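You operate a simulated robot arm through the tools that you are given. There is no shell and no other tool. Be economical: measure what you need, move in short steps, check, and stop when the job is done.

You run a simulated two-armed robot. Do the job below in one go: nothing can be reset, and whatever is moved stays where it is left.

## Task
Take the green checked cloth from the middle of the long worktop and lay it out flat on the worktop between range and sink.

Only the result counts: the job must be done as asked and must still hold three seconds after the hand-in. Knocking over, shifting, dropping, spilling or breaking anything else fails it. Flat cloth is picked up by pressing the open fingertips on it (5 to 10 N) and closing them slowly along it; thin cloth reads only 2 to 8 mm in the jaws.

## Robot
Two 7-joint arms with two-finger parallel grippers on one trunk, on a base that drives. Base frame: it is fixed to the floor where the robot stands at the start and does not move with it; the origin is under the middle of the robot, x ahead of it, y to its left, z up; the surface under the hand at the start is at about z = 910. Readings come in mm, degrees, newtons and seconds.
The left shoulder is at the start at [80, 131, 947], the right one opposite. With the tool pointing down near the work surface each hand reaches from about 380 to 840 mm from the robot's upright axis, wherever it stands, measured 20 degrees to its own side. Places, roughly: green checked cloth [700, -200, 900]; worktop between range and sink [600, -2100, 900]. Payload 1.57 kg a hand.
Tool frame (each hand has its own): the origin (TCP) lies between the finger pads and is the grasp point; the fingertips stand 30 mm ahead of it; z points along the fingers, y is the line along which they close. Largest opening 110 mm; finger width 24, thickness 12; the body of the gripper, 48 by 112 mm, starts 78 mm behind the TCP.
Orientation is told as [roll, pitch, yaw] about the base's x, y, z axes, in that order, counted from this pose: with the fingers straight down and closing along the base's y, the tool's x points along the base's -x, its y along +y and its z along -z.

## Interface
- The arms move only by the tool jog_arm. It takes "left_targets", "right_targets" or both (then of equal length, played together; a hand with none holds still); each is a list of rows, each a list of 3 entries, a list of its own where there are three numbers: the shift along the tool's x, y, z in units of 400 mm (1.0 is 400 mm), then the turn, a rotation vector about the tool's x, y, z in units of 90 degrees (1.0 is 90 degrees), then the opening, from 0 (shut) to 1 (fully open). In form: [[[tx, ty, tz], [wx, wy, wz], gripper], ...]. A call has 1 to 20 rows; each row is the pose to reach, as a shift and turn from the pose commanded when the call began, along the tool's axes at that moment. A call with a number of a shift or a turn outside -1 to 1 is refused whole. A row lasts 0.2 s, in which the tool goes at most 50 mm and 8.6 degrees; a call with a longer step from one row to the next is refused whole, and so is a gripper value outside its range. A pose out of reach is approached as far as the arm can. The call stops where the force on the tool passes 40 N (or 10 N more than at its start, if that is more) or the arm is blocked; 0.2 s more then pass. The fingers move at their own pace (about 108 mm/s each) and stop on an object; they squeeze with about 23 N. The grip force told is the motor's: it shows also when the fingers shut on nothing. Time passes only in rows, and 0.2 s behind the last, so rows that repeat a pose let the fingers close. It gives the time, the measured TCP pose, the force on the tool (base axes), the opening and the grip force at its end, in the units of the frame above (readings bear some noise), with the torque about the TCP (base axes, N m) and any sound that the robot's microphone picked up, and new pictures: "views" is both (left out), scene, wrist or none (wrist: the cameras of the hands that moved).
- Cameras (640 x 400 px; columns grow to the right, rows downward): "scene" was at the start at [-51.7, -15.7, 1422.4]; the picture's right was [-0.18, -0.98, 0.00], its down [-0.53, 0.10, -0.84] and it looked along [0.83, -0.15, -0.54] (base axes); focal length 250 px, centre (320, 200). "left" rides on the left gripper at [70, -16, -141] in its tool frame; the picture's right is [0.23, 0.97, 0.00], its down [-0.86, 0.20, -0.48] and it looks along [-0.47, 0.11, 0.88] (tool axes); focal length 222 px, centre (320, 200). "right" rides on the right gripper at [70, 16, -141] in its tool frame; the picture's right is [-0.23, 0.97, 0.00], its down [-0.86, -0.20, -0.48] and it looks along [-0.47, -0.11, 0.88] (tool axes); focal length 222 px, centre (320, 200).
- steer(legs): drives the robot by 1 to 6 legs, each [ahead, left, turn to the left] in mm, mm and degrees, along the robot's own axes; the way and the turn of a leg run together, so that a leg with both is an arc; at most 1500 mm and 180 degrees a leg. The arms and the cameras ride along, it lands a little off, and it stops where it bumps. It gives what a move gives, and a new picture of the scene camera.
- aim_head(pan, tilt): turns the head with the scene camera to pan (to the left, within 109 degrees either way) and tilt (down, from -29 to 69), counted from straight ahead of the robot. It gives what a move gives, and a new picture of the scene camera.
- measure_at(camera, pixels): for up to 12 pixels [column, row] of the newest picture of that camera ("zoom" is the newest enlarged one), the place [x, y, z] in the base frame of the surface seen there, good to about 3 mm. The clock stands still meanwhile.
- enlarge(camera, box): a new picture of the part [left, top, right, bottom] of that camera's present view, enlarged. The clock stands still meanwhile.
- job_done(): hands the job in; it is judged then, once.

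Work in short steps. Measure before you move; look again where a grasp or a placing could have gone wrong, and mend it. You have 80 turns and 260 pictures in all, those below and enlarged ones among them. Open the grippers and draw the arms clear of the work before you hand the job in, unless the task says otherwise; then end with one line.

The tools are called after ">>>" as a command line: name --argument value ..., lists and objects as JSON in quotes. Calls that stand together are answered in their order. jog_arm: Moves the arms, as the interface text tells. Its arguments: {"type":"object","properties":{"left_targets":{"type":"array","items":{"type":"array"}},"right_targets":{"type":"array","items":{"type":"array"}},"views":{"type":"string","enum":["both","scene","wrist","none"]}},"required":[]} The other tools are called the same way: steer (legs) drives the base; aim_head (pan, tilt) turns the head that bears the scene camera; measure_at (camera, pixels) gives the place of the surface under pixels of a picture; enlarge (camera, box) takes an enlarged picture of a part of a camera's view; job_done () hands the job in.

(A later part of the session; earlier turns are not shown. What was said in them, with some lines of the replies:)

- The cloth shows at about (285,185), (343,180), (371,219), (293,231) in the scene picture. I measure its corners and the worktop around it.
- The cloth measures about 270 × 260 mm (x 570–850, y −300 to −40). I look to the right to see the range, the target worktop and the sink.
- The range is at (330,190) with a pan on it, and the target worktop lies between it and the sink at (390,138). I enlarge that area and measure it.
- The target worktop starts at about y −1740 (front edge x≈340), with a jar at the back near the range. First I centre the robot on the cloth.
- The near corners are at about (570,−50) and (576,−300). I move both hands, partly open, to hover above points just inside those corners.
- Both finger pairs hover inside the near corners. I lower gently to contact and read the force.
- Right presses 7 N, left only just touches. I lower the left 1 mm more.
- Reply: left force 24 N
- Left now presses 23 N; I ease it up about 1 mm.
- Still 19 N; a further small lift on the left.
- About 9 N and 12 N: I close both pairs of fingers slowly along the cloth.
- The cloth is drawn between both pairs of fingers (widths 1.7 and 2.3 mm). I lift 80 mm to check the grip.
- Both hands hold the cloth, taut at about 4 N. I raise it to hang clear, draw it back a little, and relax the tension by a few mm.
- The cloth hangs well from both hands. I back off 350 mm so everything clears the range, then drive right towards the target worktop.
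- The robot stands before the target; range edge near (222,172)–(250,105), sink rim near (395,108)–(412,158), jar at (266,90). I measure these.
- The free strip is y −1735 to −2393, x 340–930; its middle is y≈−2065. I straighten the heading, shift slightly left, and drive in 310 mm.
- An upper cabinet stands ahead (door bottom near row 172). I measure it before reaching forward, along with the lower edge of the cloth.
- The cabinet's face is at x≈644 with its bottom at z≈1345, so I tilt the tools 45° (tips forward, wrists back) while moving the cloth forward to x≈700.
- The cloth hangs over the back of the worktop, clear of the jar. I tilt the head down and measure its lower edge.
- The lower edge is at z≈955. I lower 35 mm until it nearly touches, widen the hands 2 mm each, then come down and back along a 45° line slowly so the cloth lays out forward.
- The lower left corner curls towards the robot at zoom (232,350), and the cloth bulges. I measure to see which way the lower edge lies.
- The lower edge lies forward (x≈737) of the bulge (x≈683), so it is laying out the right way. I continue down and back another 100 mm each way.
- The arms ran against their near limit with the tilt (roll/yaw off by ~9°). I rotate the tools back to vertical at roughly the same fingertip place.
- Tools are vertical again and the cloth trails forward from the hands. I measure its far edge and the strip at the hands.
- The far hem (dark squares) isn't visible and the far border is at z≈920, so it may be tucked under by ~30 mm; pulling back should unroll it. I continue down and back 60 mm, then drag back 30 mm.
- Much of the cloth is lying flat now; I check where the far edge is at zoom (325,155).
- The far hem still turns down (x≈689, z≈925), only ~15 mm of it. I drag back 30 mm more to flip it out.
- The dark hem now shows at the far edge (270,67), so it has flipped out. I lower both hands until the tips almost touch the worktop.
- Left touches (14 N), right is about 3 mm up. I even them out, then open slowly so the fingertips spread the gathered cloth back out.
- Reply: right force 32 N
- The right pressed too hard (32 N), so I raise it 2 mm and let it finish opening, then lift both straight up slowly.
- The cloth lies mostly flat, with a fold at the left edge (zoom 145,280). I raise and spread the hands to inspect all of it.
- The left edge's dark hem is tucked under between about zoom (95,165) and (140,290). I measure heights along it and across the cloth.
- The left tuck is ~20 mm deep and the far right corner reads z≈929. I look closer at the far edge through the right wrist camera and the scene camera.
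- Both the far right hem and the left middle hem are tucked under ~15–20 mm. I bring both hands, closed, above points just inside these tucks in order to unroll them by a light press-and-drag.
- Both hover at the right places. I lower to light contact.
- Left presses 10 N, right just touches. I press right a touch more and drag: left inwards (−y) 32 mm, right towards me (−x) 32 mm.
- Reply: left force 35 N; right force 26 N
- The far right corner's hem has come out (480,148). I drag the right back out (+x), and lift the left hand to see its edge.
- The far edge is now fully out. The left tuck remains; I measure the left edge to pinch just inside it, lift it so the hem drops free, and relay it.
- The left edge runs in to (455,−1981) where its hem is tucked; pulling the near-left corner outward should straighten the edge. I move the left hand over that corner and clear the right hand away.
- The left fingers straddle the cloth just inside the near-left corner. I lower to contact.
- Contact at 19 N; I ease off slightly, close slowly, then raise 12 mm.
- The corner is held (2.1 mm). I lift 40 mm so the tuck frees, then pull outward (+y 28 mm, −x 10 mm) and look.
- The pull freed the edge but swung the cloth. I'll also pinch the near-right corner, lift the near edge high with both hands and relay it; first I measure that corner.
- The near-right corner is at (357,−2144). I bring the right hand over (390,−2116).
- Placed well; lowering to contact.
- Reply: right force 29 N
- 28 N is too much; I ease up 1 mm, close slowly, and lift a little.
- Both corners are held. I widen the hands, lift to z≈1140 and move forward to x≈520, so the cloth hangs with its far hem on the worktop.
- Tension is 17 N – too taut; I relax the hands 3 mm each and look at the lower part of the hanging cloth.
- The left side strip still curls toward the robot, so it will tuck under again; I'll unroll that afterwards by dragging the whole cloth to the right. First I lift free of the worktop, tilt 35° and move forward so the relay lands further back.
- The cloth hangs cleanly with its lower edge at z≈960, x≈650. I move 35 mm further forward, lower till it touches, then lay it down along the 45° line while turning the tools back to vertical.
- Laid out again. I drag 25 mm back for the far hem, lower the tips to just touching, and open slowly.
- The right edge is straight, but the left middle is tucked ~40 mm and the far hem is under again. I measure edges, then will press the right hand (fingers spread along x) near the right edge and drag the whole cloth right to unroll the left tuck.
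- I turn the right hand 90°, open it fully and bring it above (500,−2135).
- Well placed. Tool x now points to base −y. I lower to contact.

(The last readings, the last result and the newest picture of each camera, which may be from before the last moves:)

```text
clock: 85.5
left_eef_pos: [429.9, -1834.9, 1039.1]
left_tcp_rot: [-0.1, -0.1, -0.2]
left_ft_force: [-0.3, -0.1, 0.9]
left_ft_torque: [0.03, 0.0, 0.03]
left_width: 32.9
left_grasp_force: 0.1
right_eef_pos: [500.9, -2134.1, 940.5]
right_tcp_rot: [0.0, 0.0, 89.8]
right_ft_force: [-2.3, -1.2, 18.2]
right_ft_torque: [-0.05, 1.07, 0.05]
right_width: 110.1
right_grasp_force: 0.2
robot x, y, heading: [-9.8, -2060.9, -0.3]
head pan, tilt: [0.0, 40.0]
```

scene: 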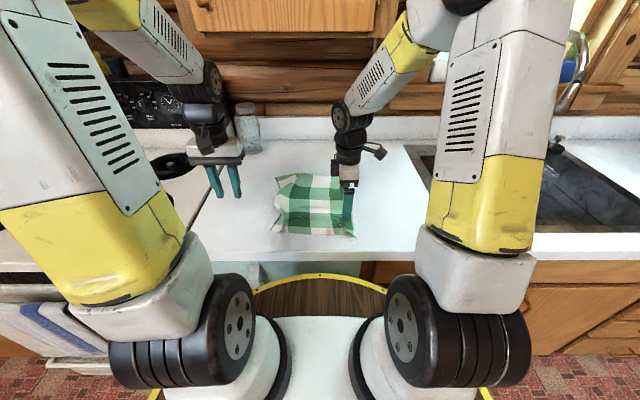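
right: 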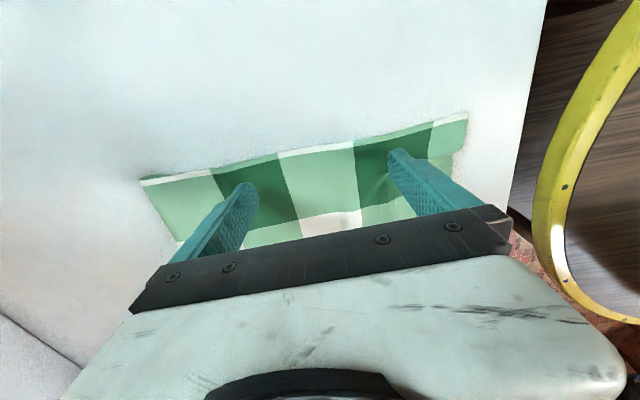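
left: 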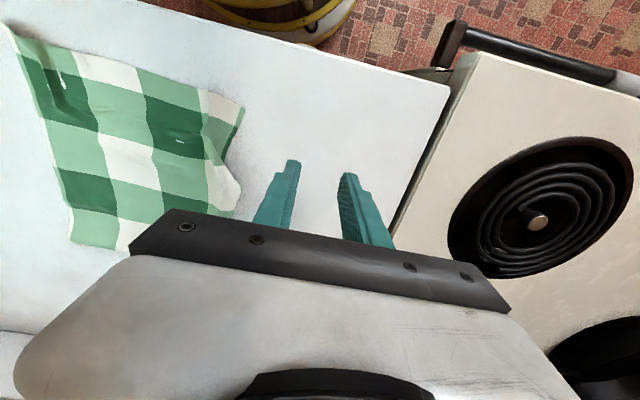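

Only the near finger bears load (torque 1.07 Nm), so I tilt the hand 0.6° to share it, and drag the cloth 88 mm right.

>>> jog_arm --right_targets '[[[0, 0, 0.004], [-0.007, 0, 0], 1], [[0, 0, 0.004], [-0.007, 0, 0], 1], [[0.02, 0, 0.004], [-0.007, 0, 0], 1], [[0.04, 0, 0.004], [-0.007, 0, 0], 1], [[0.06, 0, 0.004], [-0.007, 0, 0], 1], [[0.08, 0, 0.004], [-0.007, 0, 0], 1], [[0.1, 0, 0.004], [-0.007, 0, 0], 1], [[0.12, 0, 0.004], [-0.007, 0, 0], 1], [[0.14, 0, 0.004], [-0.007, 0, 0], 1], [[0.16, 0, 0.004], [-0.007, 0, 0], 1], [[0.18, 0, 0.004], [-0.007, 0, 0], 1], [[0.2, 0, 0.004], [-0.007, 0, 0], 1], [[0.22, 0, 0.004], [-0.007, 0, 0], 1]]'

>>> enlarge --camera "scene" --box '[266, 155, 394, 235]'

```text
clock: 86.1
left_eef_pos: [429.0, -1834.2, 1039.7]
left_tcp_rot: [0.0, -0.1, -0.2]
left_ft_force: [0.2, -0.5, -0.2]
left_ft_torque: [0.01, -0.03, -0.02]
left_width: 32.9
left_grasp_force: 0.1
right_eef_pos: [501.9, -2134.0, 941.6]
right_tcp_rot: [0.2, 0.0, 89.8]
right_ft_force: [-2.0, -0.7, 7.1]
right_ft_torque: [-0.07, -0.41, -0.05]
right_width: 109.1
right_grasp_force: 0.1
robot x, y, heading: [-5.3, -2060.5, -0.4]
head pan, tilt: [0.0, 40.0]
stopped in row 3 (right hand): the force on the tool passed its limit at 41 N (the readings are from after the stop); the commanded pose is now the measured one
```

scene: 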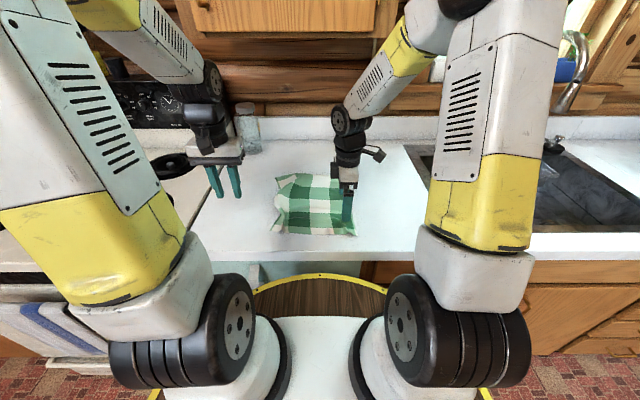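
right: 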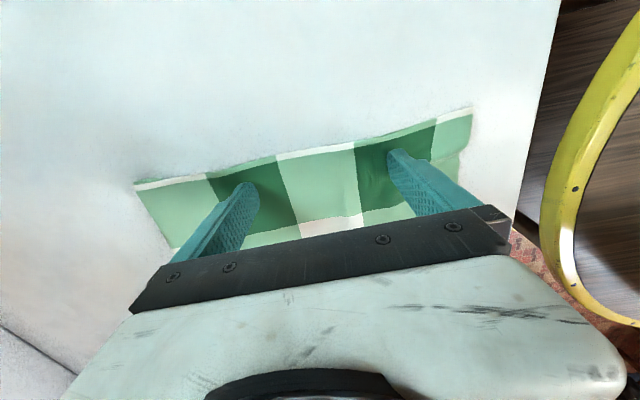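

```text
5.00 times, centred on (330, 195) of scene
```

zoom: 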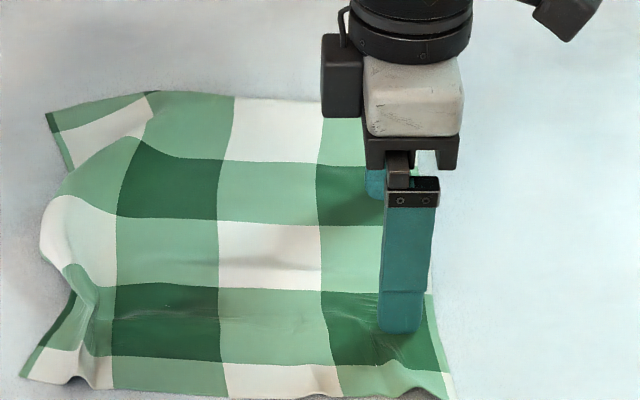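

It now rests at 7 N with both fingers loaded. I drag from here.

>>> jog_arm --right_targets '[[[0.02, 0, 0], [0, 0, 0], 1], [[0.04, 0, 0], [0, 0, 0], 1], [[0.06, 0, 0], [0, 0, 0], 1], [[0.08, 0, 0], [0, 0, 0], 1], [[0.1, 0, 0], [0, 0, 0], 1], [[0.12, 0, 0], [0, 0, 0], 1], [[0.14, 0, 0], [0, 0, 0], 1], [[0.16, 0, 0], [0, 0, 0], 1], [[0.18, 0, 0], [0, 0, 0], 1], [[0.2, 0, 0], [0, 0, 0], 1], [[0.22, 0, 0], [0, 0, 0], 1]]'

>>> enlarge --camera "scene" --box '[266, 155, 394, 235]'

```text
clock: 88.5
left_eef_pos: [428.8, -1834.0, 1039.0]
left_tcp_rot: [0.0, 0.0, -0.3]
left_ft_force: [0.2, 0.4, 0.0]
left_ft_torque: [-0.02, -0.04, 0.0]
left_width: 33.0
left_grasp_force: 0.1
right_eef_pos: [502.3, -2222.6, 940.7]
right_tcp_rot: [0.2, 0.0, 89.8]
right_ft_force: [0.7, 4.4, 25.5]
right_ft_torque: [0.11, -1.5, 0.29]
right_width: 110.3
right_grasp_force: 0.1
robot x, y, heading: [-5.5, -2063.8, -0.4]
head pan, tilt: [0.0, 40.0]
```

scene: 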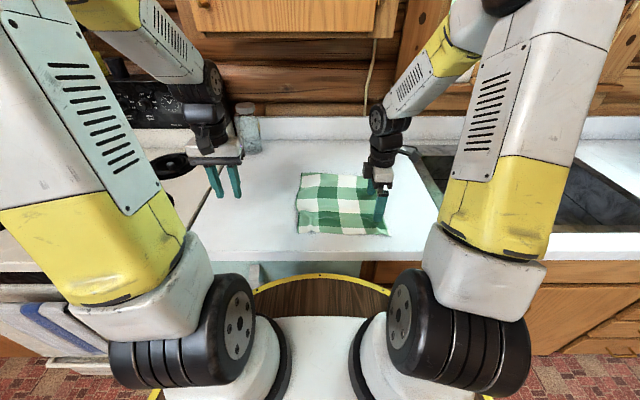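
right: 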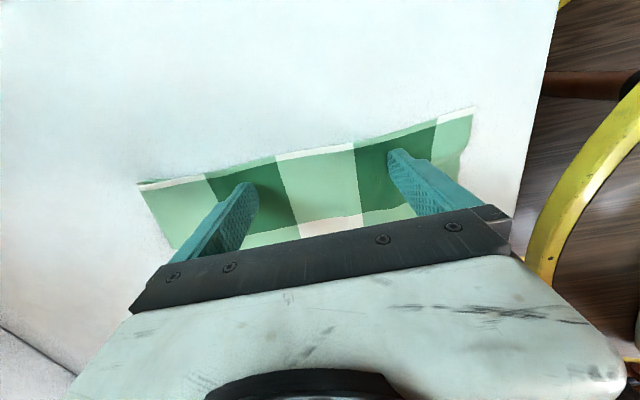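

```text
5.00 times, centred on (330, 195) of scene
```

zoom: 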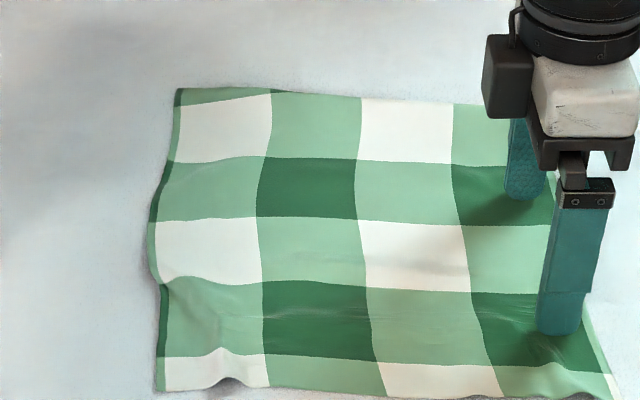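

The left edge is fully unrolled and straight. For the far hem I repeat the press-and-drag with both hands near the far edge: bring both, fingers spread along y, above x≈600.

>>> jog_arm --left_targets '[[[0, 0, 0], [0, 0, 0], 0.6], [[-0.02, -0.03, 0], [0, 0, 0], 0.6], [[-0.06, -0.08, 0], [0, 0, 0], 0.6], [[-0.1, -0.13, 0], [0, 0, 0], 0.6], [[-0.15, -0.18, 0], [0, 0, 0], 0.6], [[-0.2, -0.24, 0], [0, 0, 0], 0.6], [[-0.25, -0.3, 0], [0, 0, 0], 0.6], [[-0.3, -0.36, 0.02], [0, 0, 0], 0.6], [[-0.35, -0.43, 0.05], [0, 0, 0], 0.6], [[-0.4, -0.49, 0.08], [0, 0, 0], 0.6], [[-0.4275, -0.54, 0.12], [0, 0, 0], 0.6], [[-0.4275, -0.54, 0.17], [0, 0, 0], 0.6], [[-0.4275, -0.54, 0.21], [0, 0, 0], 0.6], [[-0.4275, -0.54, 0.22], [0, 0, 0], 0.6]]' --right_targets '[[[0, 0, -0.06], [0, 0, 0], 1], [[0, 0, -0.15], [0, 0, 0.09], 0.6], [[0, -0.02, -0.15], [0, 0, 0.18], 0.6], [[0, -0.04, -0.15], [0, 0, 0.27], 0.6], [[0, -0.07, -0.15], [0, 0, 0.36], 0.6], [[0, -0.1, -0.15], [0, 0, 0.45], 0.6], [[-0.02, -0.13, -0.15], [0, 0, 0.54], 0.6], [[-0.03, -0.16, -0.15], [0, 0, 0.63], 0.6], [[-0.04, -0.19, -0.15], [0, 0, 0.72], 0.6], [[-0.05, -0.22, -0.15], [0, 0, 0.81], 0.6], [[-0.069, -0.245, -0.13], [0, 0, 0.9], 0.6], [[-0.069, -0.245, -0.1], [0, 0, 0.99], 0.6], [[-0.069, -0.245, -0.06], [0, 0, 1], 0.6], [[-0.069, -0.245, -0.028], [0, 0, 1], 0.6]]'

>>> enlarge --camera "scene" --box '[276, 150, 404, 230]'

```text
clock: 91.5
left_eef_pos: [599.0, -2052.3, 950.5]
left_tcp_rot: [0.0, 0.0, -0.2]
left_ft_force: [0.0, 0.0, 0.2]
left_ft_torque: [0.0, 0.03, -0.04]
left_width: 66.0
left_grasp_force: 0.1
right_eef_pos: [600.0, -2194.4, 951.9]
right_tcp_rot: [0.1, 0.3, -0.3]
right_ft_force: [-0.3, -0.9, 1.4]
right_ft_torque: [-0.03, 0.0, 0.01]
right_width: 65.9
right_grasp_force: 0.1
robot x, y, heading: [-5.7, -2060.5, -0.2]
head pan, tilt: [0.0, 40.0]
```

scene: 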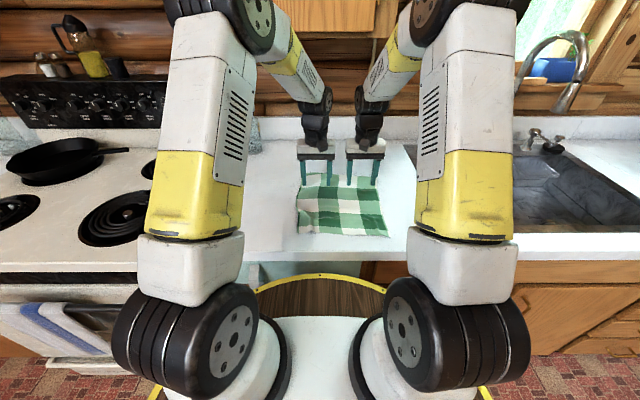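
right: 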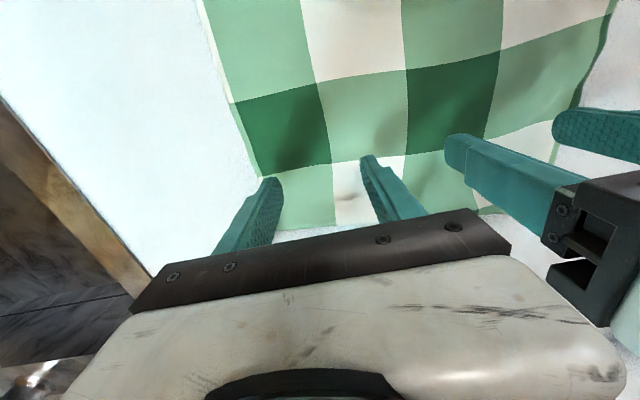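
left: 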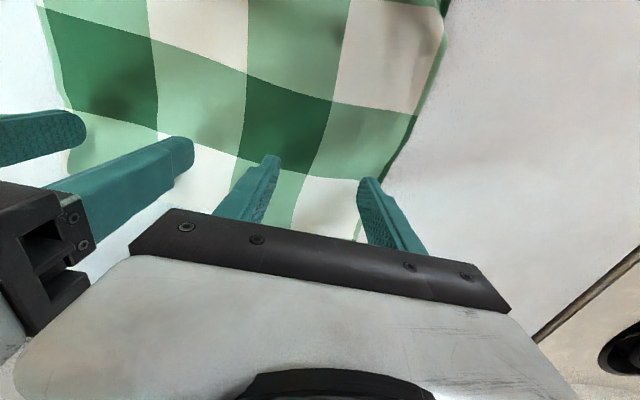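

```text
5.00 times, centred on (340, 190) of scene
```

zoom: 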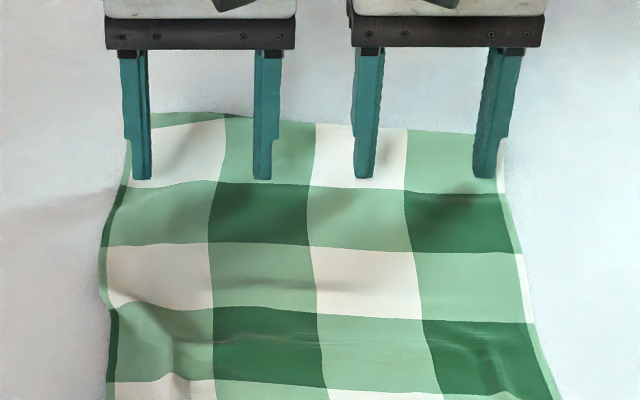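

Placed well. I lower to contact.

>>> jog_arm --left_targets '[[[0, 0, 0.012], [0, 0, 0], 0.6], [[0, 0, 0.02], [0, 0, 0], 0.6], [[0, 0, 0.022], [0, 0, 0], 0.6]]' --right_targets '[[[0, 0, 0.015], [0, 0, 0], 0.6], [[0, 0, 0.023], [0, 0, 0], 0.6], [[0, 0, 0.026], [0, 0, 0], 0.6]]' --views "none"

```text
clock: 92.3
left_eef_pos: [599.2, -2050.3, 942.6]
left_tcp_rot: [0.0, 0.0, -0.3]
left_ft_force: [-0.4, -0.2, 0.1]
left_ft_torque: [-0.03, 0.0, -0.02]
left_width: 65.8
left_grasp_force: 0.1
right_eef_pos: [600.4, -2194.4, 940.2]
right_tcp_rot: [0.2, 0.2, -0.2]
right_ft_force: [-1.0, 0.8, 5.5]
right_ft_torque: [-0.17, -0.04, -0.04]
right_width: 66.0
right_grasp_force: 0.1
robot x, y, heading: [-9.4, -2061.8, 0.0]
head pan, tilt: [0.0, 40.0]
```

Right bears 5.5 N, left not yet. I press left a bit (1.4 mm) and then drag both 36 mm towards the robot.

>>> jog_arm --left_targets '[[[0, 0, 0.002], [0, 0, 0], 0.6], [[0, 0, 0.0035], [0, 0, 0], 0.6], [[0.01, 0, 0.0035], [0, 0, 0], 0.6], [[0.02, 0, 0.0035], [0, 0, 0], 0.6], [[0.03, 0, 0.0035], [0, 0, 0], 0.6], [[0.04, 0, 0.0035], [0, 0, 0], 0.6], [[0.05, 0, 0.0035], [0, 0, 0], 0.6], [[0.06, 0, 0.0035], [0, 0, 0], 0.6], [[0.07, 0, 0.0035], [0, 0, 0], 0.6], [[0.08, 0, 0.0035], [0, 0, 0], 0.6], [[0.09, 0, 0.0035], [0, 0, 0], 0.6]]' --right_targets '[[[0, 0, 0], [0, 0, 0], 0.6], [[0, 0, 0.0005], [0, 0, 0], 0.6], [[0.01, 0, 0.0005], [0, 0, 0], 0.6], [[0.02, 0, 0.0005], [0, 0, 0], 0.6], [[0.03, 0, 0.0005], [0, 0, 0], 0.6], [[0.04, 0, 0.0005], [0, 0, 0], 0.6], [[0.05, 0, 0.0005], [0, 0, 0], 0.6], [[0.06, 0, 0.0005], [0, 0, 0], 0.6], [[0.07, 0, 0.0005], [0, 0, 0], 0.6], [[0.08, 0, 0.0005], [0, 0, 0], 0.6], [[0.09, 0, 0.0005], [0, 0, 0], 0.6]]' --views "scene"

>>> enlarge --camera "scene" --box '[276, 155, 404, 235]'

```text
clock: 94.7
left_eef_pos: [563.0, -2050.6, 940.8]
left_tcp_rot: [0.0, 0.0, -0.2]
left_ft_force: [1.0, 0.2, 5.3]
left_ft_torque: [0.11, -0.02, -0.03]
left_width: 65.9
left_grasp_force: 0.1
right_eef_pos: [564.6, -2195.3, 941.3]
right_tcp_rot: [0.0, 0.1, -0.2]
right_ft_force: [5.1, 0.3, 25.0]
right_ft_torque: [-0.65, -0.15, 0.16]
right_width: 66.2
right_grasp_force: 0.2
robot x, y, heading: [-7.9, -2058.6, -0.1]
head pan, tilt: [0.0, 40.0]
```

scene: 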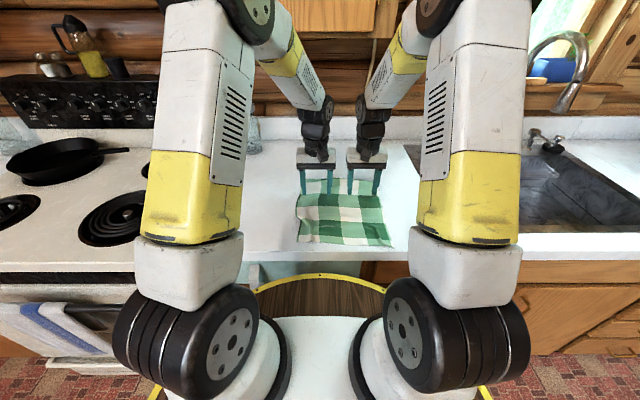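

```text
5.00 times, centred on (340, 195) of scene
```

zoom: 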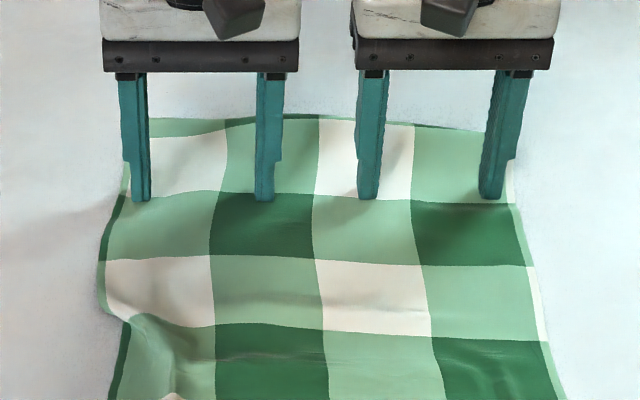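

The far hem is emerging at the top edge. I measure it and the near edge before dragging further.

>>> measure_at --camera "scene" --pixels '[[308, 179], [320, 179], [335, 179], [350, 180], [365, 181], [375, 183], [300, 241], [320, 243], [345, 245], [390, 245]]'

>>> enlarge --camera "scene" --box '[292, 170, 388, 190]'

```text
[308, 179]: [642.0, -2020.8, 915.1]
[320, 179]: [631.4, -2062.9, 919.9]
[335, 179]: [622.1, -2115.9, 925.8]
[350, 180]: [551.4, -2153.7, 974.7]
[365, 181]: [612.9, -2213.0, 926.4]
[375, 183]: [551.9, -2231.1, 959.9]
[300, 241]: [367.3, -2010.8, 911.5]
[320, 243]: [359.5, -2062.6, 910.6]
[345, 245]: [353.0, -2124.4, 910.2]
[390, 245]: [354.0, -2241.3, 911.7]
```

```text
6.67 times, centred on (340, 180) of scene
```

zoom: 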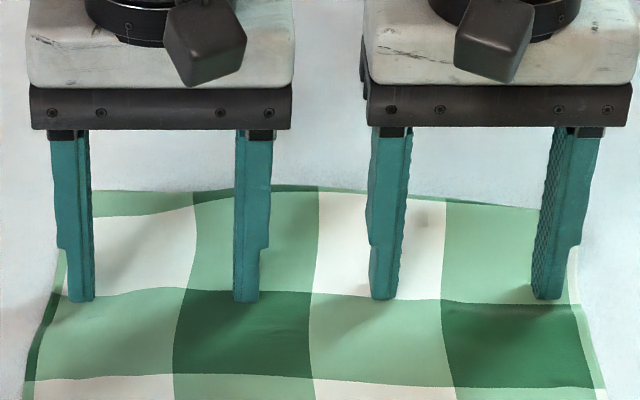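

The far edge has partly unrolled (right end still z≈925). I drag 26 mm more; I'll pull the cloth forward again afterwards.

>>> jog_arm --left_targets '[[[0.01, 0, 0.0005], [0, 0, 0], 0.6], [[0.02, 0, 0.0005], [0, 0, 0], 0.6], [[0.03, 0, 0.0005], [0, 0, 0], 0.6], [[0.04, 0, 0.0005], [0, 0, 0], 0.6], [[0.05, 0, 0.0005], [0, 0, 0], 0.6], [[0.065, 0, 0.0005], [0, 0, 0], 0.6]]' --right_targets '[[[0.01, 0, -0.001], [0, 0, 0], 0.6], [[0.02, 0, -0.001], [0, 0, 0], 0.6], [[0.03, 0, -0.001], [0, 0, 0], 0.6], [[0.04, 0, -0.001], [0, 0, 0], 0.6], [[0.05, 0, -0.001], [0, 0, 0], 0.6], [[0.065, 0, -0.001], [0, 0, 0], 0.6]]' --views "scene"

>>> enlarge --camera "scene" --box '[276, 165, 404, 245]'

>>> measure_at --camera "zoom" --pixels '[[180, 72], [235, 72], [310, 75], [340, 78], [430, 85], [480, 92], [200, 390], [310, 395]]'

```text
clock: 96.1
left_eef_pos: [537.8, -2049.1, 940.7]
left_tcp_rot: [0.0, 0.0, -0.1]
left_ft_force: [2.8, -0.9, 15.3]
left_ft_torque: [0.27, -0.1, -0.08]
left_width: 65.9
left_grasp_force: 0.0
right_eef_pos: [537.6, -2194.8, 942.3]
right_tcp_rot: [-0.1, 0.4, -0.1]
right_ft_force: [1.1, -0.6, 7.7]
right_ft_torque: [-0.25, -0.05, 0.04]
right_width: 66.1
right_grasp_force: 0.1
robot x, y, heading: [-8.6, -2061.7, -0.0]
head pan, tilt: [0.0, 40.0]
```

scene: 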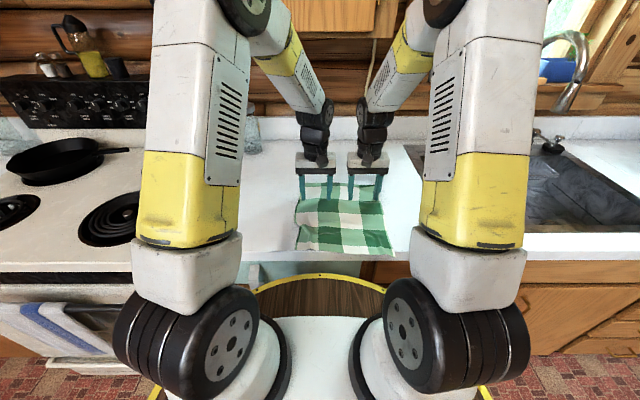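

```text
5.00 times, centred on (340, 205) of scene
```

zoom: 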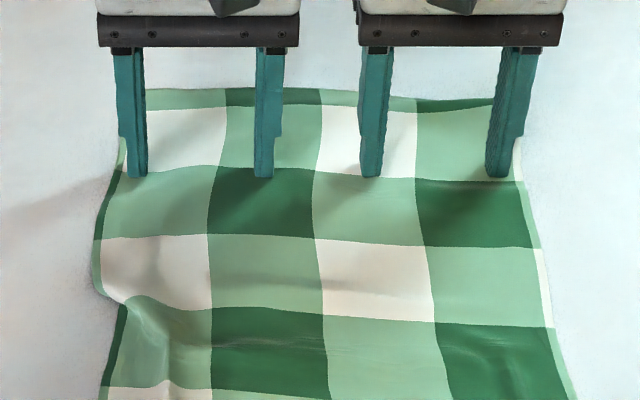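

```text
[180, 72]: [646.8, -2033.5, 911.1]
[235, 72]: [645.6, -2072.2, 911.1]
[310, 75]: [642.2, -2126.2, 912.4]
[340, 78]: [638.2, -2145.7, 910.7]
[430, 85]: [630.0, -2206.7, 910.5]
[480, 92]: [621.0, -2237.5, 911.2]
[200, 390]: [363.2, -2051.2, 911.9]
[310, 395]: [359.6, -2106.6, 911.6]
```

The far hem is now flipped fully out (dark squares visible along the whole edge). I drag the cloth forward ~95 mm, which also stretches the near part flat.

>>> jog_arm --left_targets '[[[-0.012, 0, -0.0005], [0, 0, 0], 0.6], [[-0.03, 0, -0.0005], [0, 0, 0], 0.6], [[-0.05, 0, -0.0005], [0, 0, 0], 0.6], [[-0.07, 0, -0.0005], [0, 0, 0], 0.6], [[-0.09, 0, -0.0005], [0, 0, 0], 0.6], [[-0.11, 0, -0.0005], [0, 0, 0], 0.6], [[-0.13, 0, -0.0005], [0, 0, 0], 0.6], [[-0.15, 0, -0.0005], [0, 0, 0], 0.6], [[-0.17, 0, -0.0005], [0, 0, 0], 0.6], [[-0.19, 0, -0.0005], [0, 0, 0], 0.6], [[-0.21, 0, -0.0005], [0, 0, 0], 0.6], [[-0.235, 0, -0.0005], [0, 0, 0], 0.6]]' --right_targets '[[[-0.012, 0, 0], [0, 0, 0], 0.6], [[-0.03, 0, 0], [0, 0, 0], 0.6], [[-0.05, 0, 0], [0, 0, 0], 0.6], [[-0.07, 0, 0], [0, 0, 0], 0.6], [[-0.09, 0, 0], [0, 0, 0], 0.6], [[-0.11, 0, 0], [0, 0, 0], 0.6], [[-0.13, 0, 0], [0, 0, 0], 0.6], [[-0.15, 0, 0], [0, 0, 0], 0.6], [[-0.17, 0, 0], [0, 0, 0], 0.6], [[-0.19, 0, 0], [0, 0, 0], 0.6], [[-0.21, 0, 0], [0, 0, 0], 0.6], [[-0.235, 0, 0], [0, 0, 0], 0.6]]' --views "scene"

>>> enlarge --camera "scene" --box '[276, 155, 404, 235]'

```text
clock: 98.7
left_eef_pos: [632.5, -2051.0, 940.3]
left_tcp_rot: [-0.1, 0.0, -0.2]
left_ft_force: [0.4, 0.1, 6.6]
left_ft_torque: [0.17, -0.02, 0.0]
left_width: 66.2
left_grasp_force: 0.0
right_eef_pos: [632.4, -2195.3, 941.5]
right_tcp_rot: [0.1, 0.2, -0.2]
right_ft_force: [-0.2, 0.1, 0.3]
right_ft_torque: [-0.05, 0.01, 0.03]
right_width: 66.1
right_grasp_force: 0.1
robot x, y, heading: [-3.8, -2060.6, -0.4]
head pan, tilt: [0.0, 40.0]
```

scene: 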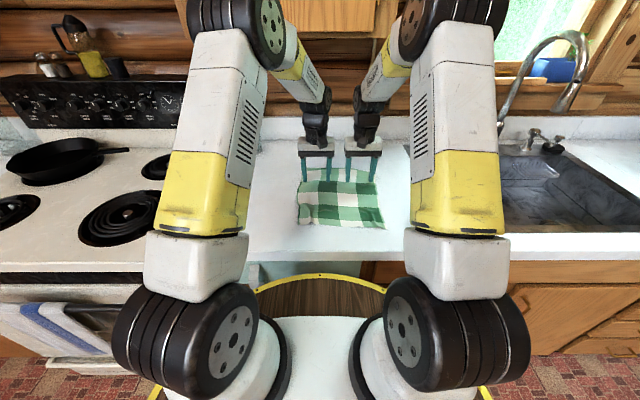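

```text
5.00 times, centred on (340, 195) of scene
```

zoom: 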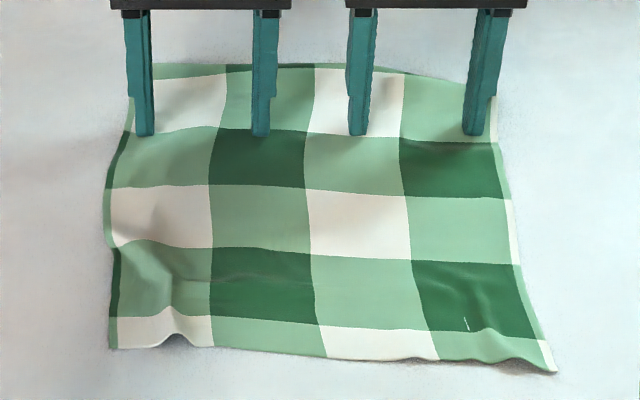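

The cloth is now flat and whole. I lift both hands straight up, then back and apart, to inspect.

>>> jog_arm --left_targets '[[[0, 0, -0.02], [0, 0, 0], 0.6], [[0, 0, -0.07], [0, 0, 0], 0.6], [[0, 0, -0.15], [0, 0, 0], 0.6], [[0.08, 0.06, -0.18], [0, 0, 0], 0.6], [[0.16, 0.12, -0.22], [0, 0, 0], 0.6], [[0.24, 0.18, -0.26], [0, 0, 0], 0.6], [[0.32, 0.25, -0.28], [0, 0, 0], 0.6], [[0.38, 0.33, -0.28], [0, 0, 0], 0.6], [[0.42, 0.42, -0.28], [0, 0, 0], 0.6]]' --right_targets '[[[0, 0, -0.02], [0, 0, 0], 0.6], [[0, 0, -0.07], [0, 0, 0], 0.6], [[0, 0, -0.15], [0, 0, 0], 0.6], [[0.08, -0.06, -0.18], [0, 0, 0], 0.6], [[0.16, -0.12, -0.22], [0, 0, 0], 0.6], [[0.24, -0.18, -0.26], [0, 0, 0], 0.6], [[0.32, -0.24, -0.28], [0, 0, 0], 0.6], [[0.38, -0.29, -0.28], [0, 0, 0], 0.6], [[0.42, -0.34, -0.28], [0, 0, 0], 0.6]]'

>>> enlarge --camera "scene" --box '[276, 155, 404, 235]'

>>> measure_at --camera "zoom" --pixels '[[130, 68], [230, 66], [310, 67], [400, 75], [492, 90], [108, 215], [112, 345], [178, 335], [350, 355], [553, 370], [500, 350], [150, 265]]'

```text
clock: 100.7
left_eef_pos: [462.6, -1882.5, 1050.4]
left_tcp_rot: [0.0, 0.0, -0.2]
left_ft_force: [0.9, -0.2, -0.5]
left_ft_torque: [-0.01, 0.02, -0.01]
left_width: 66.1
left_grasp_force: 0.1
right_eef_pos: [464.5, -2332.3, 1052.9]
right_tcp_rot: [0.2, 0.1, -0.2]
right_ft_force: [0.3, 0.6, 0.0]
right_ft_torque: [0.0, 0.0, -0.04]
right_width: 66.0
right_grasp_force: 0.0
robot x, y, heading: [-9.0, -2063.3, -0.1]
head pan, tilt: [0.0, 40.0]
```

scene: 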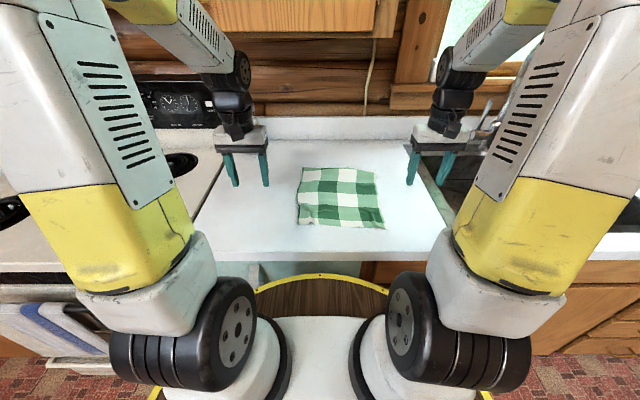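
right: 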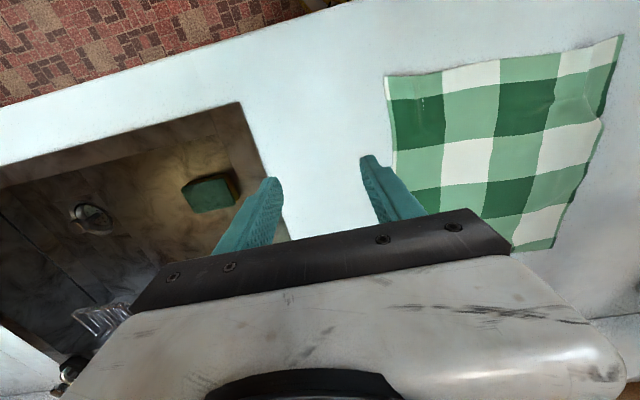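
left: 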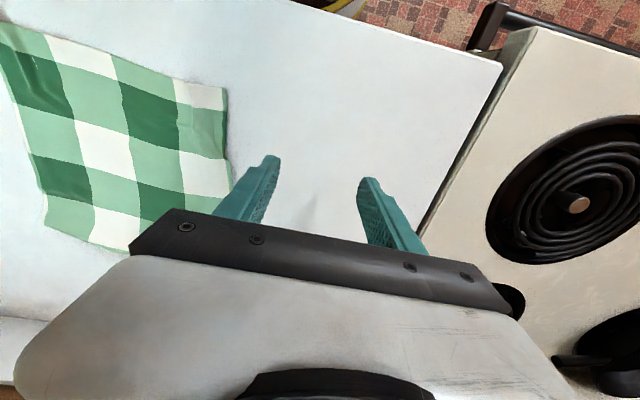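

```text
5.00 times, centred on (340, 195) of scene
```

zoom: 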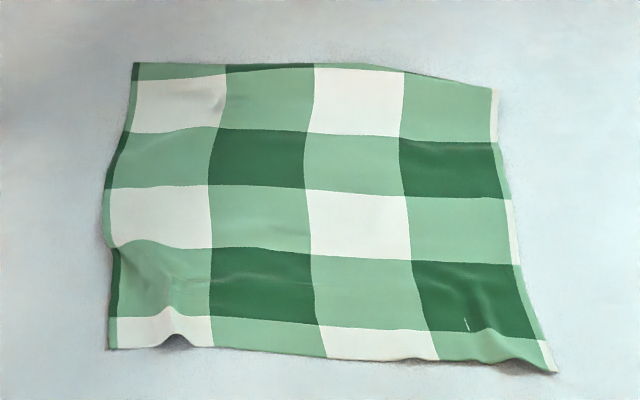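

```text
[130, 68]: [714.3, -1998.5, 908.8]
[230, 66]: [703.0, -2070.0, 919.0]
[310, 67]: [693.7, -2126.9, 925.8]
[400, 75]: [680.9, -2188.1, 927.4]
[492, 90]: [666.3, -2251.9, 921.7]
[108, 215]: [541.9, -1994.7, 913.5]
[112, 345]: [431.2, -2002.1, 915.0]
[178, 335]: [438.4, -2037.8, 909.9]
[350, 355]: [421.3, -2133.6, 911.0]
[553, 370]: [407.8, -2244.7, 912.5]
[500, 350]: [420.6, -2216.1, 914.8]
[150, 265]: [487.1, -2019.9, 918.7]
```

The right part of the far hem tucked a little again (z≈927) because of the forward drag. I now press near the near edge (x≈450), and drag back so the trailing cloth pulls straight and the hem flips out, leaving it there.

>>> jog_arm --left_targets '[[[0.005, -0.07, 0.02], [0, 0, 0], 0.6], [[0.01, -0.14, 0.05], [0, 0, 0], 0.6], [[0.02, -0.22, 0.09], [0, 0, 0], 0.6], [[0.03, -0.3, 0.13], [0, 0, 0], 0.6], [[0.03, -0.37, 0.16], [0, 0, 0], 0.6], [[0.03, -0.419, 0.2], [0, 0, 0], 0.6], [[0.03, -0.419, 0.25], [0, 0, 0], 0.6], [[0.03, -0.419, 0.265], [0, 0, 0], 0.6], [[0.03, -0.419, 0.265], [0, 0, 0], 0.6]]' --right_targets '[[[0.005, 0.06, 0.02], [0, 0, 0], 0.6], [[0.01, 0.12, 0.05], [0, 0, 0], 0.6], [[0.02, 0.18, 0.09], [0, 0, 0], 0.6], [[0.036, 0.24, 0.13], [0, 0, 0], 0.6], [[0.036, 0.3, 0.16], [0, 0, 0], 0.6], [[0.036, 0.3425, 0.2], [0, 0, 0], 0.6], [[0.036, 0.3425, 0.25], [0, 0, 0], 0.6], [[0.036, 0.3425, 0.27], [0, 0, 0], 0.6], [[0.036, 0.3425, 0.27], [0, 0, 0], 0.6]]' --views "scene"

```text
clock: 102.7
left_eef_pos: [451.6, -2049.7, 945.9]
left_tcp_rot: [0.0, 0.0, -0.2]
left_ft_force: [-0.1, -0.6, -0.2]
left_ft_torque: [-0.01, 0.01, 0.02]
left_width: 66.2
left_grasp_force: 0.0
right_eef_pos: [450.2, -2194.3, 945.8]
right_tcp_rot: [0.1, 0.3, -0.2]
right_ft_force: [-0.2, 0.0, 0.8]
right_ft_torque: [0.01, -0.01, 0.0]
right_width: 66.0
right_grasp_force: 0.1
robot x, y, heading: [-12.2, -2057.6, -0.2]
head pan, tilt: [0.0, 40.0]
```

scene: 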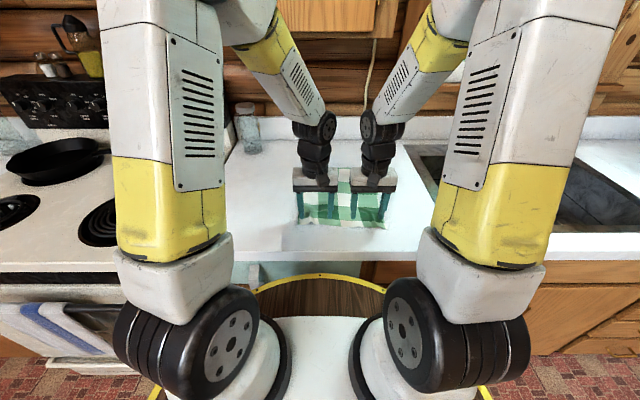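

Both are ~4 mm above contact; I lower to touch.

>>> jog_arm --left_targets '[[[0, 0, 0.006], [0, 0, 0], 0.6], [[0, 0, 0.01], [0, 0, 0], 0.6], [[0, 0, 0.0115], [0, 0, 0], 0.6]]' --right_targets '[[[0, 0, 0.006], [0, 0, 0], 0.6], [[0, 0, 0.01], [0, 0, 0], 0.6], [[0, 0, 0.011], [0, 0, 0], 0.6]]' --views "none"

```text
clock: 103.5
left_eef_pos: [451.4, -2049.7, 941.8]
left_tcp_rot: [0.1, 0.0, -0.2]
left_ft_force: [-0.3, 0.4, 0.0]
left_ft_torque: [0.02, 0.01, -0.02]
left_width: 66.2
left_grasp_force: 0.1
right_eef_pos: [449.5, -2193.3, 941.2]
right_tcp_rot: [0.1, 0.2, -0.3]
right_ft_force: [1.0, 0.1, -0.1]
right_ft_torque: [0.01, 0.01, 0.02]
right_width: 66.1
right_grasp_force: 0.0
robot x, y, heading: [-8.5, -2060.2, -0.0]
head pan, tilt: [0.0, 40.0]
```

>>> jog_arm --left_targets '[[[0, 0, 0.002], [0, 0, 0], 0.6], [[0, 0, 0.0035], [0, 0, 0], 0.6]]' --right_targets '[[[0, 0, 0.002], [0, 0, 0], 0.6], [[0, 0, 0.003], [0, 0, 0], 0.6]]' --views "none"

```text
clock: 104.1
left_eef_pos: [452.3, -2050.3, 941.7]
left_tcp_rot: [0.1, 0.0, -0.2]
left_ft_force: [1.4, 0.3, 4.0]
left_ft_torque: [0.14, 0.02, 0.0]
left_width: 66.2
left_grasp_force: 0.0
right_eef_pos: [450.2, -2194.1, 941.7]
right_tcp_rot: [0.1, 0.1, -0.2]
right_ft_force: [-0.9, 0.8, 17.2]
right_ft_torque: [-0.65, 0.03, -0.05]
right_width: 66.0
right_grasp_force: 0.1
robot x, y, heading: [-7.5, -2060.3, 0.0]
head pan, tilt: [0.0, 40.0]
```

Contact on both. I drag 52 mm back with a slight outward spread.

>>> jog_arm --left_targets '[[[0.012, 0.002, 0.0007], [0, 0, 0], 0.6], [[0.025, 0.004, 0.0007], [0, 0, 0], 0.6], [[0.04, 0.006, 0.0007], [0, 0, 0], 0.6], [[0.055, 0.008, 0.0007], [0, 0, 0], 0.6], [[0.07, 0.01, 0.0007], [0, 0, 0], 0.6], [[0.085, 0.01, 0.0007], [0, 0, 0], 0.6], [[0.1, 0.01, 0.0007], [0, 0, 0], 0.6], [[0.115, 0.01, 0.0007], [0, 0, 0], 0.6], [[0.13, 0.01, 0.0007], [0, 0, 0], 0.6]]' --right_targets '[[[0.012, -0.002, -0.0005], [0, 0, 0], 0.6], [[0.025, -0.004, -0.0005], [0, 0, 0], 0.6], [[0.04, -0.006, -0.0005], [0, 0, 0], 0.6], [[0.055, -0.008, -0.0005], [0, 0, 0], 0.6], [[0.07, -0.01, -0.0005], [0, 0, 0], 0.6], [[0.085, -0.01, -0.0005], [0, 0, 0], 0.6], [[0.1, -0.01, -0.0005], [0, 0, 0], 0.6], [[0.115, -0.01, -0.0005], [0, 0, 0], 0.6], [[0.13, -0.01, -0.0005], [0, 0, 0], 0.6]]' --views "scene"

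>>> enlarge --camera "scene" --box '[276, 165, 404, 245]'

```text
clock: 106.1
left_eef_pos: [400.2, -2044.3, 940.9]
left_tcp_rot: [0.1, -0.2, -0.1]
left_ft_force: [7.2, 0.1, 37.8]
left_ft_torque: [1.04, -0.13, -0.21]
left_width: 66.4
left_grasp_force: 0.2
right_eef_pos: [398.0, -2196.6, 940.9]
right_tcp_rot: [0.0, 0.0, -0.2]
right_ft_force: [6.6, -0.3, 31.8]
right_ft_torque: [-1.1, -0.21, 0.2]
right_width: 65.3
right_grasp_force: 0.1
robot x, y, heading: [-7.9, -2061.5, -0.3]
head pan, tilt: [0.0, 40.0]
```

scene: 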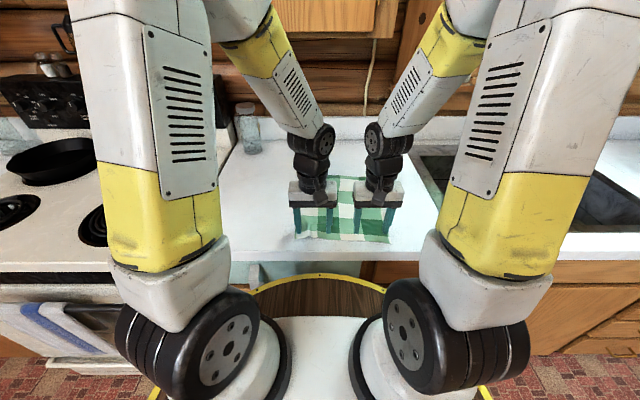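

```text
5.00 times, centred on (340, 205) of scene
```

zoom: 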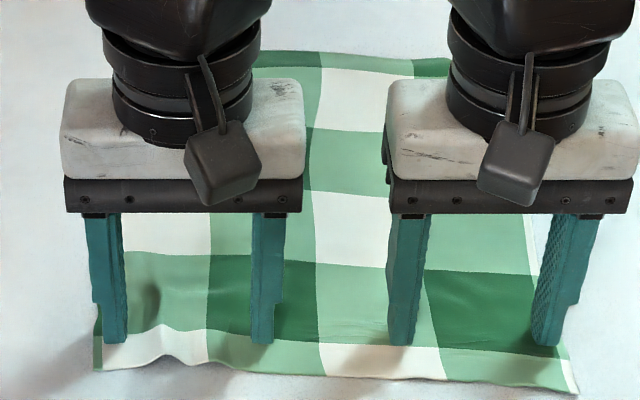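

The dark hem is visible at the far edge again. I lift straight up and draw the arms apart, then inspect.

>>> jog_arm --left_targets '[[[0, 0, -0.02], [0, 0, 0], 0.6], [[0, 0, -0.07], [0, 0, 0], 0.6], [[0, 0, -0.15], [0, 0, 0], 0.6], [[-0.02, 0.06, -0.2], [0, 0, 0], 0.6], [[-0.04, 0.14, -0.24], [0, 0, 0], 0.6], [[-0.06, 0.22, -0.28], [0, 0, 0], 0.6], [[-0.06, 0.32, -0.3], [0, 0, 0], 0.6], [[-0.06, 0.42, -0.3], [0, 0, 0], 0.6], [[-0.06, 0.5, -0.3], [0, 0, 0], 0.6]]' --right_targets '[[[0, 0, -0.02], [0, 0, 0], 0.6], [[0, 0, -0.07], [0, 0, 0], 0.6], [[0, 0, -0.15], [0, 0, 0], 0.6], [[-0.02, -0.06, -0.2], [0, 0, 0], 0.6], [[-0.04, -0.14, -0.24], [0, 0, 0], 0.6], [[-0.06, -0.22, -0.28], [0, 0, 0], 0.6], [[-0.06, -0.3, -0.3], [0, 0, 0], 0.6], [[-0.06, -0.38, -0.3], [0, 0, 0], 0.6], [[-0.06, -0.44, -0.3], [0, 0, 0], 0.6]]'

>>> enlarge --camera "scene" --box '[276, 170, 404, 250]'

>>> measure_at --camera "zoom" --pixels '[[140, 35], [230, 30], [310, 33], [400, 38], [480, 48], [100, 180], [98, 340], [170, 335], [330, 350], [570, 365], [500, 355], [130, 270]]'

```text
clock: 108.1
left_eef_pos: [424.2, -1845.1, 1060.7]
left_tcp_rot: [0.0, 0.0, -0.1]
left_ft_force: [0.6, -0.5, 0.3]
left_ft_torque: [0.0, 0.0, 0.0]
left_width: 65.9
left_grasp_force: 0.0
right_eef_pos: [423.3, -2375.5, 1061.3]
right_tcp_rot: [0.0, 0.3, -0.3]
right_ft_force: [-0.1, 0.3, 0.6]
right_ft_torque: [-0.01, -0.01, 0.01]
right_width: 65.9
right_grasp_force: 0.1
robot x, y, heading: [-5.7, -2059.1, -0.1]
head pan, tilt: [0.0, 40.0]
```

scene: 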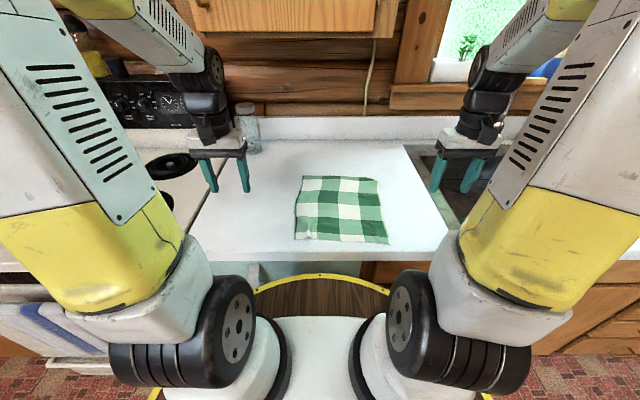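
right: 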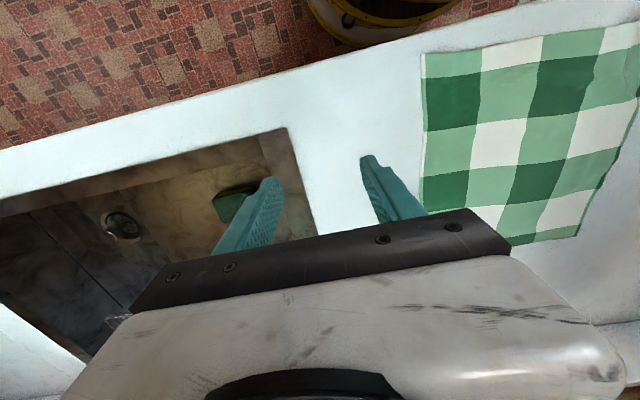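
left: 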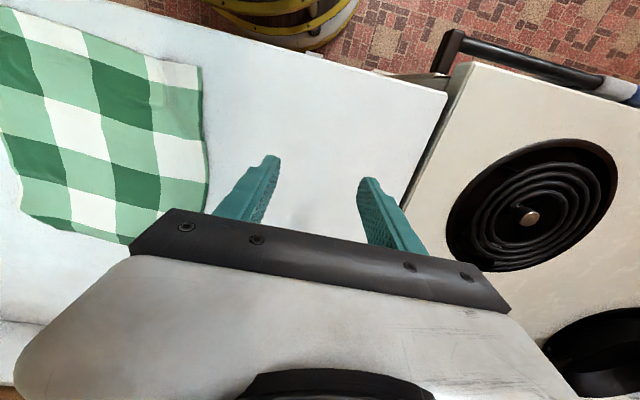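

```text
5.00 times, centred on (340, 210) of scene
```

zoom: 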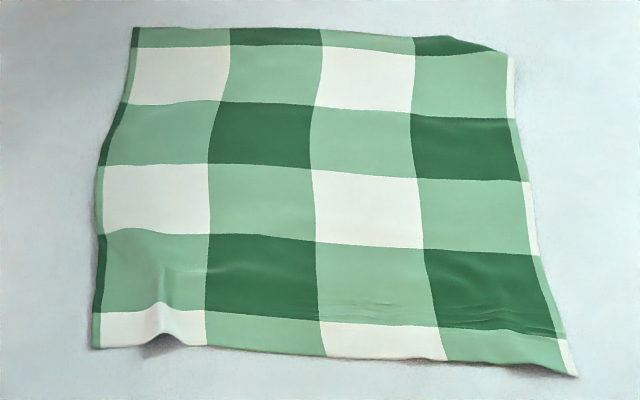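

```text
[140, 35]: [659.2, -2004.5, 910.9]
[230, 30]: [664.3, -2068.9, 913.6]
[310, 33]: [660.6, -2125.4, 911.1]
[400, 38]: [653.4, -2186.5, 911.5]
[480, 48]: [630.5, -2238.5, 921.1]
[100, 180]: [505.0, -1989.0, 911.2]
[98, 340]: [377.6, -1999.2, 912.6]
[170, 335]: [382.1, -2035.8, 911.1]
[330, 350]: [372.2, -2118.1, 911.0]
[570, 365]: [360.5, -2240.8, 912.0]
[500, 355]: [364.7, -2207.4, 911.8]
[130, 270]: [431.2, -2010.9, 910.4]
```

The cloth lies flat (z 910–914 nearly everywhere; only a ~10 mm far-right corner tip turned), fully on the worktop. I back the robot away to clear the arms.

>>> steer --legs '[[-250, 0, 0]]'

>>> enlarge --camera "scene" --box '[240, 100, 400, 200]'

```text
clock: 109.9
left_eef_pos: [176.7, -1845.8, 1061.7]
left_tcp_rot: [0.0, 0.0, -0.4]
left_ft_force: [0.1, 0.5, -0.2]
left_ft_torque: [0.02, 0.01, 0.02]
left_width: 66.2
left_grasp_force: 0.2
right_eef_pos: [172.3, -2375.0, 1061.9]
right_tcp_rot: [0.1, 0.2, -0.4]
right_ft_force: [0.4, -1.1, 0.2]
right_ft_torque: [0.03, -0.01, -0.03]
right_width: 66.2
right_grasp_force: 0.0
robot x, y, heading: [-253.3, -2060.9, -0.4]
head pan, tilt: [0.0, 40.0]
```

scene: 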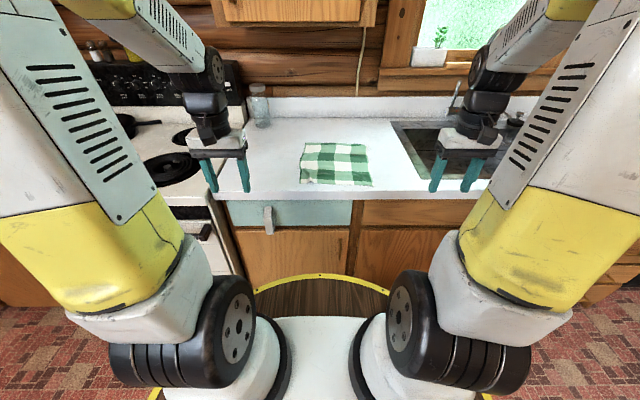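

```text
4.00 times, centred on (320, 150) of scene
```

zoom: 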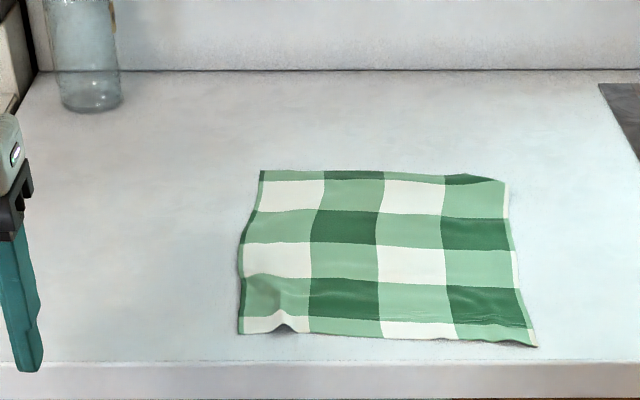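

The cloth lies flat on the worktop between range and sink, the jar is untouched, and the arms are clear with the grippers open. I hand in.

>>> job_done

```text
The job is handed in.
```

The green checked cloth lies spread flat on the worktop between range and sink, except for about 10 mm turned under at its far-right corner and one small ripple at the near-left edge; nothing else was moved.
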